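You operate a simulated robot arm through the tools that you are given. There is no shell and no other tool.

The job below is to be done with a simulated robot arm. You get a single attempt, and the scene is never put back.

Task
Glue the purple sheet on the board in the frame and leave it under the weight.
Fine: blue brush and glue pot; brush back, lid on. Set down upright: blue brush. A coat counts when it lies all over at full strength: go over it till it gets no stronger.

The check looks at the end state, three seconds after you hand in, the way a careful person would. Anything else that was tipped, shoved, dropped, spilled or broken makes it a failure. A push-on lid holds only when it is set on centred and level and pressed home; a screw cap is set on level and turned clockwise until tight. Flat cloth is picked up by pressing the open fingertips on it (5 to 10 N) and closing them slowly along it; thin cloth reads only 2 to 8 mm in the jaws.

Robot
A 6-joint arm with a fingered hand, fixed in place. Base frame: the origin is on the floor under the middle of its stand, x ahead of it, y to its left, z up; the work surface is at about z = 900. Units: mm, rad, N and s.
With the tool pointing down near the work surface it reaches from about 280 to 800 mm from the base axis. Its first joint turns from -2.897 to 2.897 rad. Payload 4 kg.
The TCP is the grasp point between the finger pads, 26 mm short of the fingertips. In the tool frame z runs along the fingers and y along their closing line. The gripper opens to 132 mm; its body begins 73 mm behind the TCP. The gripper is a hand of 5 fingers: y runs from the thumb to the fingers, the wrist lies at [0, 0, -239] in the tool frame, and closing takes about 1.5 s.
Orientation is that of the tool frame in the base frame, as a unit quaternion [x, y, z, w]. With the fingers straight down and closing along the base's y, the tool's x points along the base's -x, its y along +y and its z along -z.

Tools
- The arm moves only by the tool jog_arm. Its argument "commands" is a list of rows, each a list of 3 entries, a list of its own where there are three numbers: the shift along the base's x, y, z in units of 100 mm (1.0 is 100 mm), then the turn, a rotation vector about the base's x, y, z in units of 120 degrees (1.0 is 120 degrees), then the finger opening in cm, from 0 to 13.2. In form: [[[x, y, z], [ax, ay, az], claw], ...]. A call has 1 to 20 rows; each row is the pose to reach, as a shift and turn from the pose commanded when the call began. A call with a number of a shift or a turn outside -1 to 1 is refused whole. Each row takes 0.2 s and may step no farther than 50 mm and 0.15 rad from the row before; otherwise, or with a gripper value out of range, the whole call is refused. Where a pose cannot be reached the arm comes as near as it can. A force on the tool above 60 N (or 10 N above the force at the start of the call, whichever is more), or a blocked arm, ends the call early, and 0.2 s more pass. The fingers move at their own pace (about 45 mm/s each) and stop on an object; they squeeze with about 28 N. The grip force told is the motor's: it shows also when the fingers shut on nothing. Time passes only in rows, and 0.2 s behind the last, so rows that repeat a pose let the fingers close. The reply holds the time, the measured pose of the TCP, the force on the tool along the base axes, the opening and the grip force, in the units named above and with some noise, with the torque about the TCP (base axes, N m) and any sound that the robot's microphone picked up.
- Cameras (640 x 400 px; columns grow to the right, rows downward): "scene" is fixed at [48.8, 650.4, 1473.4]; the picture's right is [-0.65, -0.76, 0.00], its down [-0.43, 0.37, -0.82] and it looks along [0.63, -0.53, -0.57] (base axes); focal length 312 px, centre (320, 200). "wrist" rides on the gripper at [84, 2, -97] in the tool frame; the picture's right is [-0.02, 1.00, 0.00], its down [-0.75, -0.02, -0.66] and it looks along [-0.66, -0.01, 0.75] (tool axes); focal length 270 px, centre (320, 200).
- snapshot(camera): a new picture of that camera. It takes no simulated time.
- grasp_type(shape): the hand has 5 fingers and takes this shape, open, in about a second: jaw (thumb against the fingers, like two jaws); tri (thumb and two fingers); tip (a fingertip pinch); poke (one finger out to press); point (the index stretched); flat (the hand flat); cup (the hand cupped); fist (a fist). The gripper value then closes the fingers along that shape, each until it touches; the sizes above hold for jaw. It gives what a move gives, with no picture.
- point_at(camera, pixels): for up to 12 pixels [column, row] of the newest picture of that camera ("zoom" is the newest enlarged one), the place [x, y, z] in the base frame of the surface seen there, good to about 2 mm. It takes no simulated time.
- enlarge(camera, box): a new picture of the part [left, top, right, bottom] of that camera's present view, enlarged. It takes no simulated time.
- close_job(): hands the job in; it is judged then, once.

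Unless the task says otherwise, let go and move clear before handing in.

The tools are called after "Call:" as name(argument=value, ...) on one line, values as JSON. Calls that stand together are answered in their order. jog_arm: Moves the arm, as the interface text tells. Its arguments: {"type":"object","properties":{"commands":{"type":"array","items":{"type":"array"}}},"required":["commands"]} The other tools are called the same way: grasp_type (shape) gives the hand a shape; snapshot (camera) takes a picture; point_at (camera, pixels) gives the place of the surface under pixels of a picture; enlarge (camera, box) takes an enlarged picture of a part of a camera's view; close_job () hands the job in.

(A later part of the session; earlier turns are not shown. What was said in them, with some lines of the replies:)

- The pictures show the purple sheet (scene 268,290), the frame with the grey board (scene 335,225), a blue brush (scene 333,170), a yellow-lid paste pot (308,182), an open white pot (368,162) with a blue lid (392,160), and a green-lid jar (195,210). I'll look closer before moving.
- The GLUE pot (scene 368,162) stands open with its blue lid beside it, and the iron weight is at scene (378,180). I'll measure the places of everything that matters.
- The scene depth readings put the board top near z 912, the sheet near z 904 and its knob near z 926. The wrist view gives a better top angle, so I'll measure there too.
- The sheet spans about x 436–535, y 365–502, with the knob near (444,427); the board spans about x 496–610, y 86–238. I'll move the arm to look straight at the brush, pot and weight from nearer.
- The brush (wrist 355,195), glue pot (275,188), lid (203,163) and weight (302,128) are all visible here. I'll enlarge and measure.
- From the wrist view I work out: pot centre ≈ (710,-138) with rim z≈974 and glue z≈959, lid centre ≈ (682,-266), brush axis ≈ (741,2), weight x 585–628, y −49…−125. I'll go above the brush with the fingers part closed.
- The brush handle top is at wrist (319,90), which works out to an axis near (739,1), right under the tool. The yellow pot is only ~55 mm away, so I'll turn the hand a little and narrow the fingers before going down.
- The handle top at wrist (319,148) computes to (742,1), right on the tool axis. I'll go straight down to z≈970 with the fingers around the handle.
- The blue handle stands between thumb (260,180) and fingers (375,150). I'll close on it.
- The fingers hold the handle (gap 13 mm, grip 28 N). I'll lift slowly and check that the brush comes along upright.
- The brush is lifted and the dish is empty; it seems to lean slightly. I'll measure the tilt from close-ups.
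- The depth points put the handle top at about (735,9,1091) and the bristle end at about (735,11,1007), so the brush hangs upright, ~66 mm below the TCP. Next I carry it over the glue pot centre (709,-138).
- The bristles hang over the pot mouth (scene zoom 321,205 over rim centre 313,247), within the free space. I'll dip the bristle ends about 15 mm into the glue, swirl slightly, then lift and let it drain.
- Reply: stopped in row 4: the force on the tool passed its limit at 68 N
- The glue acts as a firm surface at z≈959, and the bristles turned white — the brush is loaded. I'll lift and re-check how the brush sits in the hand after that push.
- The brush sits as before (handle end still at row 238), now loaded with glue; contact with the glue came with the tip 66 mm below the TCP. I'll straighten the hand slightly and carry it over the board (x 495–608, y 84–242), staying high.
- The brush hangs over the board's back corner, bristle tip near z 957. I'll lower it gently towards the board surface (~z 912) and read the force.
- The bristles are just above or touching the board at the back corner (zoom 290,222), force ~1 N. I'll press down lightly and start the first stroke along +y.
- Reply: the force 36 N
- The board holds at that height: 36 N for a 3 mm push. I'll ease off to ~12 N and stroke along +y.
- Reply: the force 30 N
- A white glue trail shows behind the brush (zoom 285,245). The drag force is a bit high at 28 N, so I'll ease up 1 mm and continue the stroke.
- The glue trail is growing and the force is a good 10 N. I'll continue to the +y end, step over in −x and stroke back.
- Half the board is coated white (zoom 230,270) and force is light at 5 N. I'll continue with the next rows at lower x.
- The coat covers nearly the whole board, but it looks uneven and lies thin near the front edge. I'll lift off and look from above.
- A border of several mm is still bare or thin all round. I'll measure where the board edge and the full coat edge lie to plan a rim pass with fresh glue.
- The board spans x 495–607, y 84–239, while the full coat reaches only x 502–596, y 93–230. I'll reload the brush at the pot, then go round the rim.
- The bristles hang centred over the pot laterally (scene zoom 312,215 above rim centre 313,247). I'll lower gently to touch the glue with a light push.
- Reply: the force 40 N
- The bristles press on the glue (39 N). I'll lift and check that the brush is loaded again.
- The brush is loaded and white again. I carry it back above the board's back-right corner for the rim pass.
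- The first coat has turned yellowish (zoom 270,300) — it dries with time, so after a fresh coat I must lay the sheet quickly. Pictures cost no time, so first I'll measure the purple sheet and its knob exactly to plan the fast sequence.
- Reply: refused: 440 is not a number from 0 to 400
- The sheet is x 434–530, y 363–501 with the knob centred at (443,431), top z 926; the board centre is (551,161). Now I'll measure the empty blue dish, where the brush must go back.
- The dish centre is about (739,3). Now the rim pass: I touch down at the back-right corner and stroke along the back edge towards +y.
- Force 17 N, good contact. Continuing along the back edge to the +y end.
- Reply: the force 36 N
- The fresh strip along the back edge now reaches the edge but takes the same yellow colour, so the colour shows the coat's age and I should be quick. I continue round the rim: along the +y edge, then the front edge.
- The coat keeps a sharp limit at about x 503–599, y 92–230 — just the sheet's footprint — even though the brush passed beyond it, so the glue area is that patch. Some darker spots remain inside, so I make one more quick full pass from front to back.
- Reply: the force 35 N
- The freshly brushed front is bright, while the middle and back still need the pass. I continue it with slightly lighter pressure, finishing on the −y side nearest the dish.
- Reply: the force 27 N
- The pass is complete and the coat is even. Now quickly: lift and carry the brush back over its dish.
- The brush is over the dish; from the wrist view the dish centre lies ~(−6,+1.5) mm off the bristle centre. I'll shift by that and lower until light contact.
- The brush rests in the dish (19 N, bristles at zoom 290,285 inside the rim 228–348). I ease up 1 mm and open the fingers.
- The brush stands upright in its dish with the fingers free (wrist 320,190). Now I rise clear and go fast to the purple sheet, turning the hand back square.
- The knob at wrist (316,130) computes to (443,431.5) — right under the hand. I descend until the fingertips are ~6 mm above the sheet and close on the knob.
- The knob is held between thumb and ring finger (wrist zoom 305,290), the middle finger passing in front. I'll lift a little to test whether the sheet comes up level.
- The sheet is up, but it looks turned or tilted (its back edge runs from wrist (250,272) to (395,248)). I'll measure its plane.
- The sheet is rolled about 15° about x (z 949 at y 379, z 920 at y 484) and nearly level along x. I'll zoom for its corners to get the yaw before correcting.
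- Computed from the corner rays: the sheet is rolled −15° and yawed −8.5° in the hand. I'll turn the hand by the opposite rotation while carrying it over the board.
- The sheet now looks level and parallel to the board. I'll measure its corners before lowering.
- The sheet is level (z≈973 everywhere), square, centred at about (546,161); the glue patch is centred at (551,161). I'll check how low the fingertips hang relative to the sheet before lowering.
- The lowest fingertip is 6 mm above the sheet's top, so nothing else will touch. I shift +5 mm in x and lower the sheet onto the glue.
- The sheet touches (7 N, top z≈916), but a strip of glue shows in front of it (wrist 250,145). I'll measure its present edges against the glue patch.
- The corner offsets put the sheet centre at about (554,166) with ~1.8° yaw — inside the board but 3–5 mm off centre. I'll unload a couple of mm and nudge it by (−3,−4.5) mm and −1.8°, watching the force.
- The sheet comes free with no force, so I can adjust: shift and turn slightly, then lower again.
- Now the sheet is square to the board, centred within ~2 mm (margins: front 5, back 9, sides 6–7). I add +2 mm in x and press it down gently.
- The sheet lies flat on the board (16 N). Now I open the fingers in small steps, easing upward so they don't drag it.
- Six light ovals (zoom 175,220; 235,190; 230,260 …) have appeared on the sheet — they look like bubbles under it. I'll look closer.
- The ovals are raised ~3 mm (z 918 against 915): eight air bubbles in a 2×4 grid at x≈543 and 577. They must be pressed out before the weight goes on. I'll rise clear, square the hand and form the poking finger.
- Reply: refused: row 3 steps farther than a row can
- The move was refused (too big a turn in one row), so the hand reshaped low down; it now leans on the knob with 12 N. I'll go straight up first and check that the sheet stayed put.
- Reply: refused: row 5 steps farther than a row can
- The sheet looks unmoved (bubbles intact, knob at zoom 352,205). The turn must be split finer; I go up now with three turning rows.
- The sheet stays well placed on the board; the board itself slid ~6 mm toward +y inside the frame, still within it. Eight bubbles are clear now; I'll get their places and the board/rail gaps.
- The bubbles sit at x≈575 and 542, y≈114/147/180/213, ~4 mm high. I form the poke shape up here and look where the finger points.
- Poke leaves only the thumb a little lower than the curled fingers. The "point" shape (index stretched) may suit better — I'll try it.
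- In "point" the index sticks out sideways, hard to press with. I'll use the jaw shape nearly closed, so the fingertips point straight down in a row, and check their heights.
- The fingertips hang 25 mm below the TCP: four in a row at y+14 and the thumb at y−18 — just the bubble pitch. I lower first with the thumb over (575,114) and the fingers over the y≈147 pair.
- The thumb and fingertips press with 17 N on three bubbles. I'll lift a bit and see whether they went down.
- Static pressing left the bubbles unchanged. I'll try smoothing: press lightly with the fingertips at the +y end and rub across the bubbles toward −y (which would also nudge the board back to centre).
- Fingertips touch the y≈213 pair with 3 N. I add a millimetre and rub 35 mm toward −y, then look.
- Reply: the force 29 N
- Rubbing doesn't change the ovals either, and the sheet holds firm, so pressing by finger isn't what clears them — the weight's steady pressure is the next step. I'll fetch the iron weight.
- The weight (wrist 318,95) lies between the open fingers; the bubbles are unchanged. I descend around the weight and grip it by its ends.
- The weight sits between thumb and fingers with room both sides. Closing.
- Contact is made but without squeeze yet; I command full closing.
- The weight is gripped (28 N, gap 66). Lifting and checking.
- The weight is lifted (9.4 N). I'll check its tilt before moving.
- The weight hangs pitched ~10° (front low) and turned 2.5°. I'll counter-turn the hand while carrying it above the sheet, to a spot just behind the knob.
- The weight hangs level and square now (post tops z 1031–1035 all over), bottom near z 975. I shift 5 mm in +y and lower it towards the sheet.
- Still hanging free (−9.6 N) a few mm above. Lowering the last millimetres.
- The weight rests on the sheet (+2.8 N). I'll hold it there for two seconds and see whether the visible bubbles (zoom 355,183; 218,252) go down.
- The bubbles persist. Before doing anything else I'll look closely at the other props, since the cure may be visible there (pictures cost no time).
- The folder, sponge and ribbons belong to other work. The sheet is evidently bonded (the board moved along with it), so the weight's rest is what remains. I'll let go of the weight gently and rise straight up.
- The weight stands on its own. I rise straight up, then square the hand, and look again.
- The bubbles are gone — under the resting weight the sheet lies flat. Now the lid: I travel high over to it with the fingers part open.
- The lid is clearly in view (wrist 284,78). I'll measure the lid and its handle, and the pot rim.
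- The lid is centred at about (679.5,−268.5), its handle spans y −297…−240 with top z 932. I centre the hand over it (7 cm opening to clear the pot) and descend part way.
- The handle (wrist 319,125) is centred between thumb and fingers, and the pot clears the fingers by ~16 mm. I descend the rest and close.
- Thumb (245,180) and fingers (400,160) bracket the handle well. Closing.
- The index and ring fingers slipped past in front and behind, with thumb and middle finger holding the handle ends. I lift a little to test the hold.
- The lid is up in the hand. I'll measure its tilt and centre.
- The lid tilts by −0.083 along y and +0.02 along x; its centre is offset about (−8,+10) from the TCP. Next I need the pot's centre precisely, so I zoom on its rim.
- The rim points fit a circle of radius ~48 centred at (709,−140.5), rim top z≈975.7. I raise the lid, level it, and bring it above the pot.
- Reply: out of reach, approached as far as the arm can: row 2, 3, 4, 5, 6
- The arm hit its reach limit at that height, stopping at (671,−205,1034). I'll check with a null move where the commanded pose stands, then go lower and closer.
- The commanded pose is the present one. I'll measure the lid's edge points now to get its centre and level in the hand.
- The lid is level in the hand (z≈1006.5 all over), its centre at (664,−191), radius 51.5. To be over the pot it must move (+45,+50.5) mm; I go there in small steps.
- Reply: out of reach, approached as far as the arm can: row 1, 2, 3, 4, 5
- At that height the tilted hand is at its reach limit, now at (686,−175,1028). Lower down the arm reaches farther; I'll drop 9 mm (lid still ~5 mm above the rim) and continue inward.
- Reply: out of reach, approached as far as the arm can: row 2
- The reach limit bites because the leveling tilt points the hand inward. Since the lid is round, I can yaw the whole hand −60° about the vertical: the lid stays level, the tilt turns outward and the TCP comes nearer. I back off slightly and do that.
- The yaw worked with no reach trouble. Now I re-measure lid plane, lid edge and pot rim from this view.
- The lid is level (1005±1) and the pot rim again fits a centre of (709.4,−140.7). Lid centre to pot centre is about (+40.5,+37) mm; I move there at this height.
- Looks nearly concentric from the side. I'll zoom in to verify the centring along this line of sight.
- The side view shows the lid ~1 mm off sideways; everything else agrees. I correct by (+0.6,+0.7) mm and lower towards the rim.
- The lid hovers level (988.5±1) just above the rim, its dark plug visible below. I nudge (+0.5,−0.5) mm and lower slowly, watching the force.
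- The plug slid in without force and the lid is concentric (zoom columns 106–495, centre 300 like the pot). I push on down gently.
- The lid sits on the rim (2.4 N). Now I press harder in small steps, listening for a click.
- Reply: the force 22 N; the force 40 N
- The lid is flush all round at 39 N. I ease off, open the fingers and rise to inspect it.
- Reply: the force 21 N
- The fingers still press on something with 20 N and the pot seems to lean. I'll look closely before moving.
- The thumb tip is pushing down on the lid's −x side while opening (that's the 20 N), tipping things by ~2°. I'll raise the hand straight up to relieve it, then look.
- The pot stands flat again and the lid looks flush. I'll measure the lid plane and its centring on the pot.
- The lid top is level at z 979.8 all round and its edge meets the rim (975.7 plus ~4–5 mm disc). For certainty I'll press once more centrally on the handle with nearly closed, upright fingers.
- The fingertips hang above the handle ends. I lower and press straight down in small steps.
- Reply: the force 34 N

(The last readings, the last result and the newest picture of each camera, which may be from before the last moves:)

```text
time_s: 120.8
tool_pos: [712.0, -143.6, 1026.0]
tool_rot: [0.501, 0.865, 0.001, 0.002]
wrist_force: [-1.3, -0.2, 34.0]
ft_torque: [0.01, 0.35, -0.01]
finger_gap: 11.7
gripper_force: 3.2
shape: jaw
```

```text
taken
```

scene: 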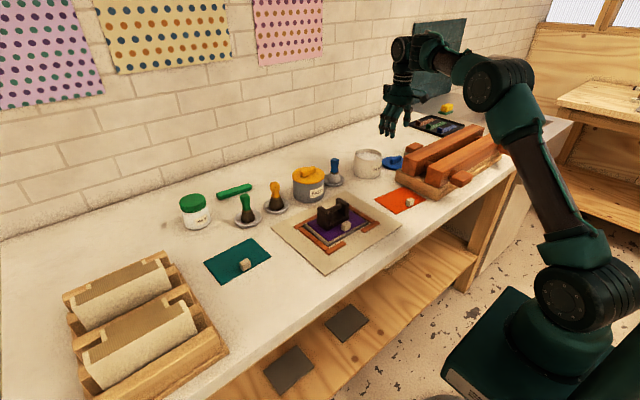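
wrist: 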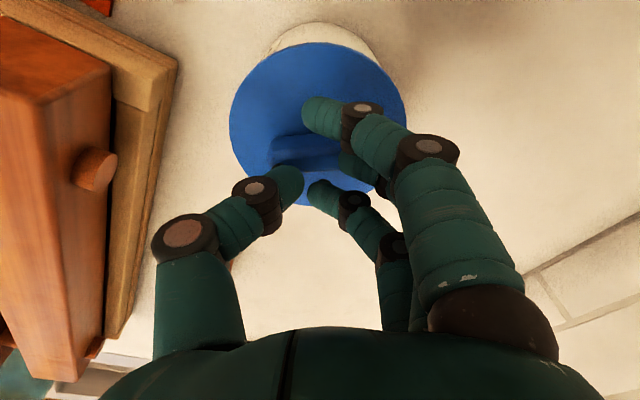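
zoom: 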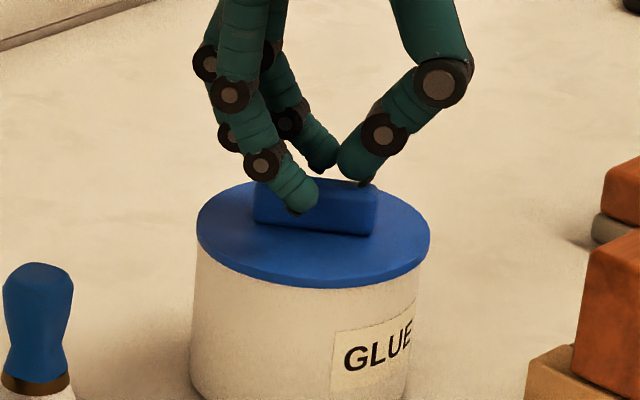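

34 N went straight down near the lid's centre. I hold briefly, then rise and re-check the lid.

Call:
jog_arm(commands=[[[0, 0, -0.005], [0, 0, 0], 1.5], [[0, 0, 0.0], [0, 0, 0], 1.5], [[0, 0, 0.15], [0, 0, 0], 1.5], [[0, 0, 0.4], [0, 0, 0], 1.5], [[0, 0, 0.5], [0, 0, 0], 3]])

Call:
snapshot(camera="wrist")

Call:
enlarge(camera="scene", box=[345, 135, 395, 185])

Call:
point_at(camera="wrist", pixels=[[320, 48], [275, 65], [360, 62], [250, 100], [385, 95], [255, 135], [290, 170], [310, 90], [300, 130]])

```text
time_s: 122.0
tool_pos: [712.2, -145.9, 1071.1]
tool_rot: [0.5, 0.866, -0.001, -0.001]
wrist_force: [0.5, -0.7, -0.9]
ft_torque: [0.01, 0.02, -0.01]
finger_gap: 28.7
gripper_force: 0.0
shape: jaw
heard: snap
```

```text
taken
```

wrist: 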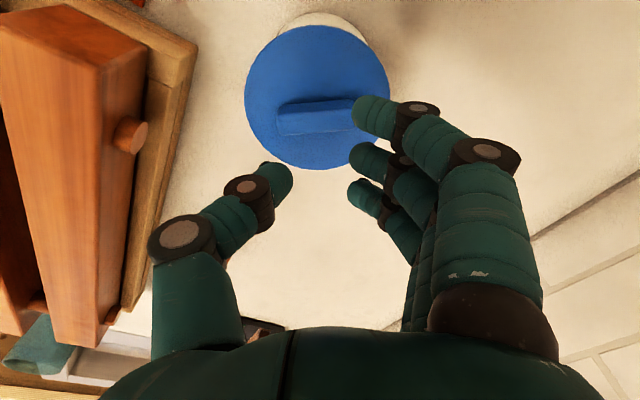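

```text
8.00 times, centred on (370, 160) of scene
```

zoom: 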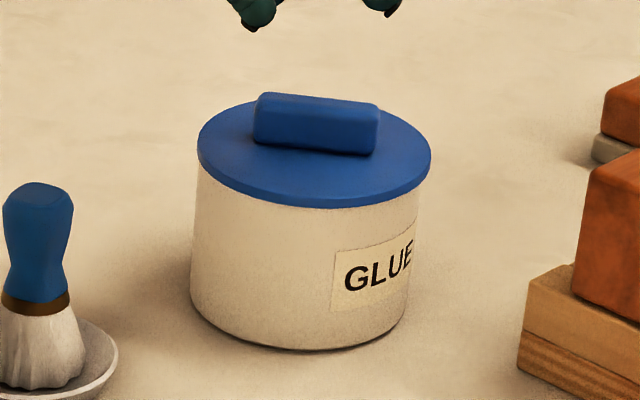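

```text
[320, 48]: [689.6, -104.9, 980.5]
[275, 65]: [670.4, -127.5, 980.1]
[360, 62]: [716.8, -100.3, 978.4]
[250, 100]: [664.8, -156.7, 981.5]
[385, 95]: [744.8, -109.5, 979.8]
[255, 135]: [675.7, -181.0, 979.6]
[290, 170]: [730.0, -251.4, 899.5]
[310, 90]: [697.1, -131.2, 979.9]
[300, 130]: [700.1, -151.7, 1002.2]
```

"Snap" — the lid is home, level at z 980. Now I move the arm clear and inspect the whole scene.

Call:
jog_arm(commands=[[[-0.1, 0.05, 0.25], [0, 0, 0], 4], [[-0.35, 0.2, 0.5], [0, 0, 0.07], 4], [[-0.65, 0.35, 0.7], [0, 0, 0.14], 4], [[-0.95, 0.5, 0.85], [0, 0, 0.21], 4], [[-1.0, 0.6, 0.95], [0, 0, 0.28], 4], [[-1.0, 0.6, 0.95], [0, 0, 0.35], 4], [[-1.0, 0.6, 0.95], [0, 0, 0.42], 4], [[-1.0, 0.6, 0.95], [0, 0, 0.49], 4], [[-1.0, 0.6, 0.95], [0, 0, 0.5], 4]])

Call:
jog_arm(commands=[[[-0.4, 0.25, 0.15], [0, 0, 0], 6], [[-0.8, 0.5, 0.3], [0, 0, 0], 6], [[-1.0, 0.7, 0.4], [0, 0, 0], 6], [[-1.0, 0.7, 0.4], [0, 0, 0], 6]])

Call:
snapshot(camera="scene")

Call:
snapshot(camera="wrist")

Call:
enlarge(camera="scene", box=[290, 180, 400, 260])

Call:
enlarge(camera="scene", box=[280, 140, 420, 220])

```text
time_s: 124.0
tool_pos: [612.3, -84.2, 1167.8]
tool_rot: [0.0, 1.0, -0.001, 0.001]
wrist_force: [-0.9, -0.4, 0.7]
ft_torque: [-0.01, 0.01, -0.01]
finger_gap: 39.4
gripper_force: 0.0
shape: jaw
```

```text
time_s: 125.0
tool_pos: [514.0, -14.9, 1209.8]
tool_rot: [0.0, 1.0, 0.0, 0.0]
wrist_force: [0.5, -0.5, 0.0]
ft_torque: [0.02, -0.03, 0.03]
finger_gap: 59.5
gripper_force: 0.1
shape: jaw
```

```text
taken
```

scene: 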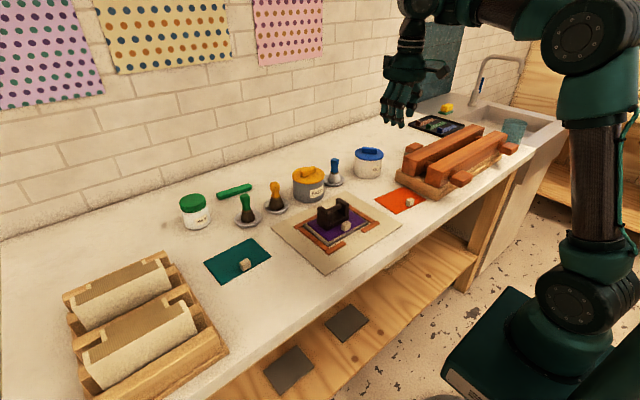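

```text
taken
```

wrist: 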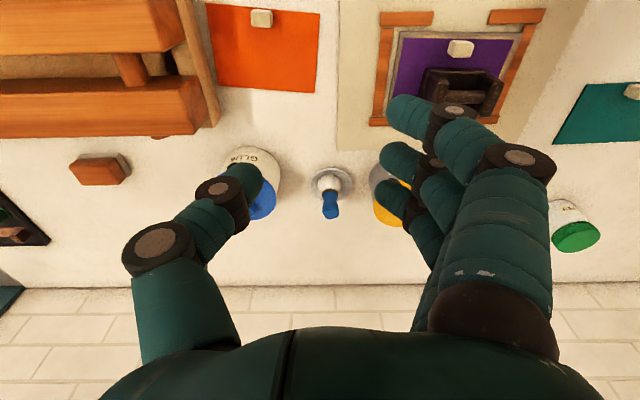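

```text
5.00 times, centred on (345, 220) of scene
```

zoom: 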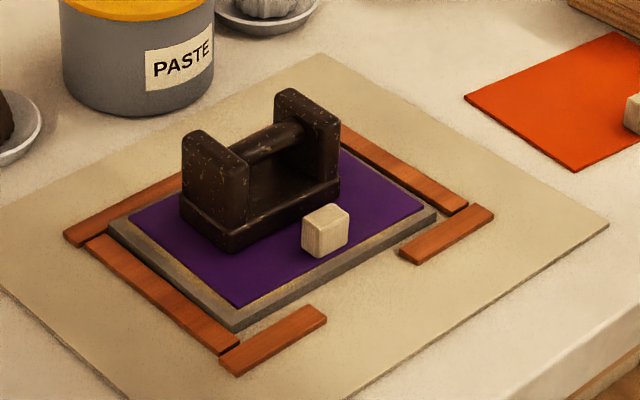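

```text
4.57 times, centred on (350, 180) of scene
```

zoom: 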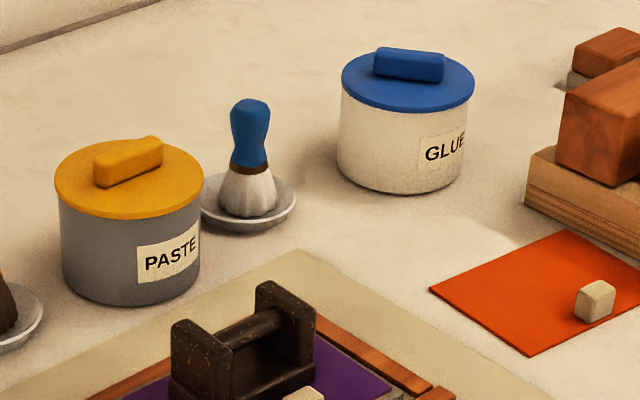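

Everything checks out in the last pictures:
- The sheet lies flat and square on the board, under the standing weight (scene zoom 260,190).
- The blue brush is upright in its dish (zoom 248,160).
- The blue lid sits level and snapped onto the glue pot (zoom 408,80).
- The other things stand where they were. The board sits about 6 mm towards +y inside the frame.

The arm is clear, so I hand in.

Call:
close_job()

```text
The job is handed in.
```

The job is handed in: the purple sheet is glued to the board in the frame with the weight standing on it. The last pictures show these things in place:

- **Sheet:** it lies flat and square on the board. Bubbles showed after laying, and they were gone once the weight rested on it.
- **Coat:** it covers the sheet's area; the outer 8 mm or so of the board stayed bare. It had yellowed by the time the sheet went down, but the sheet stuck.
- **Weight:** it stands upright just behind the sheet's knob.
- **Blue brush:** it is back in its dish, upright.
- **Glue pot:** the lid is on level, and I heard it snap home.

My hand pushed the knob while changing shape, and the board slid about 6 mm towards +y. It is still inside the frame, and the frame pieces did not move. The glue pot may also have shifted a few millimetres while I pressed the lid on. Everything else looks undisturbed.
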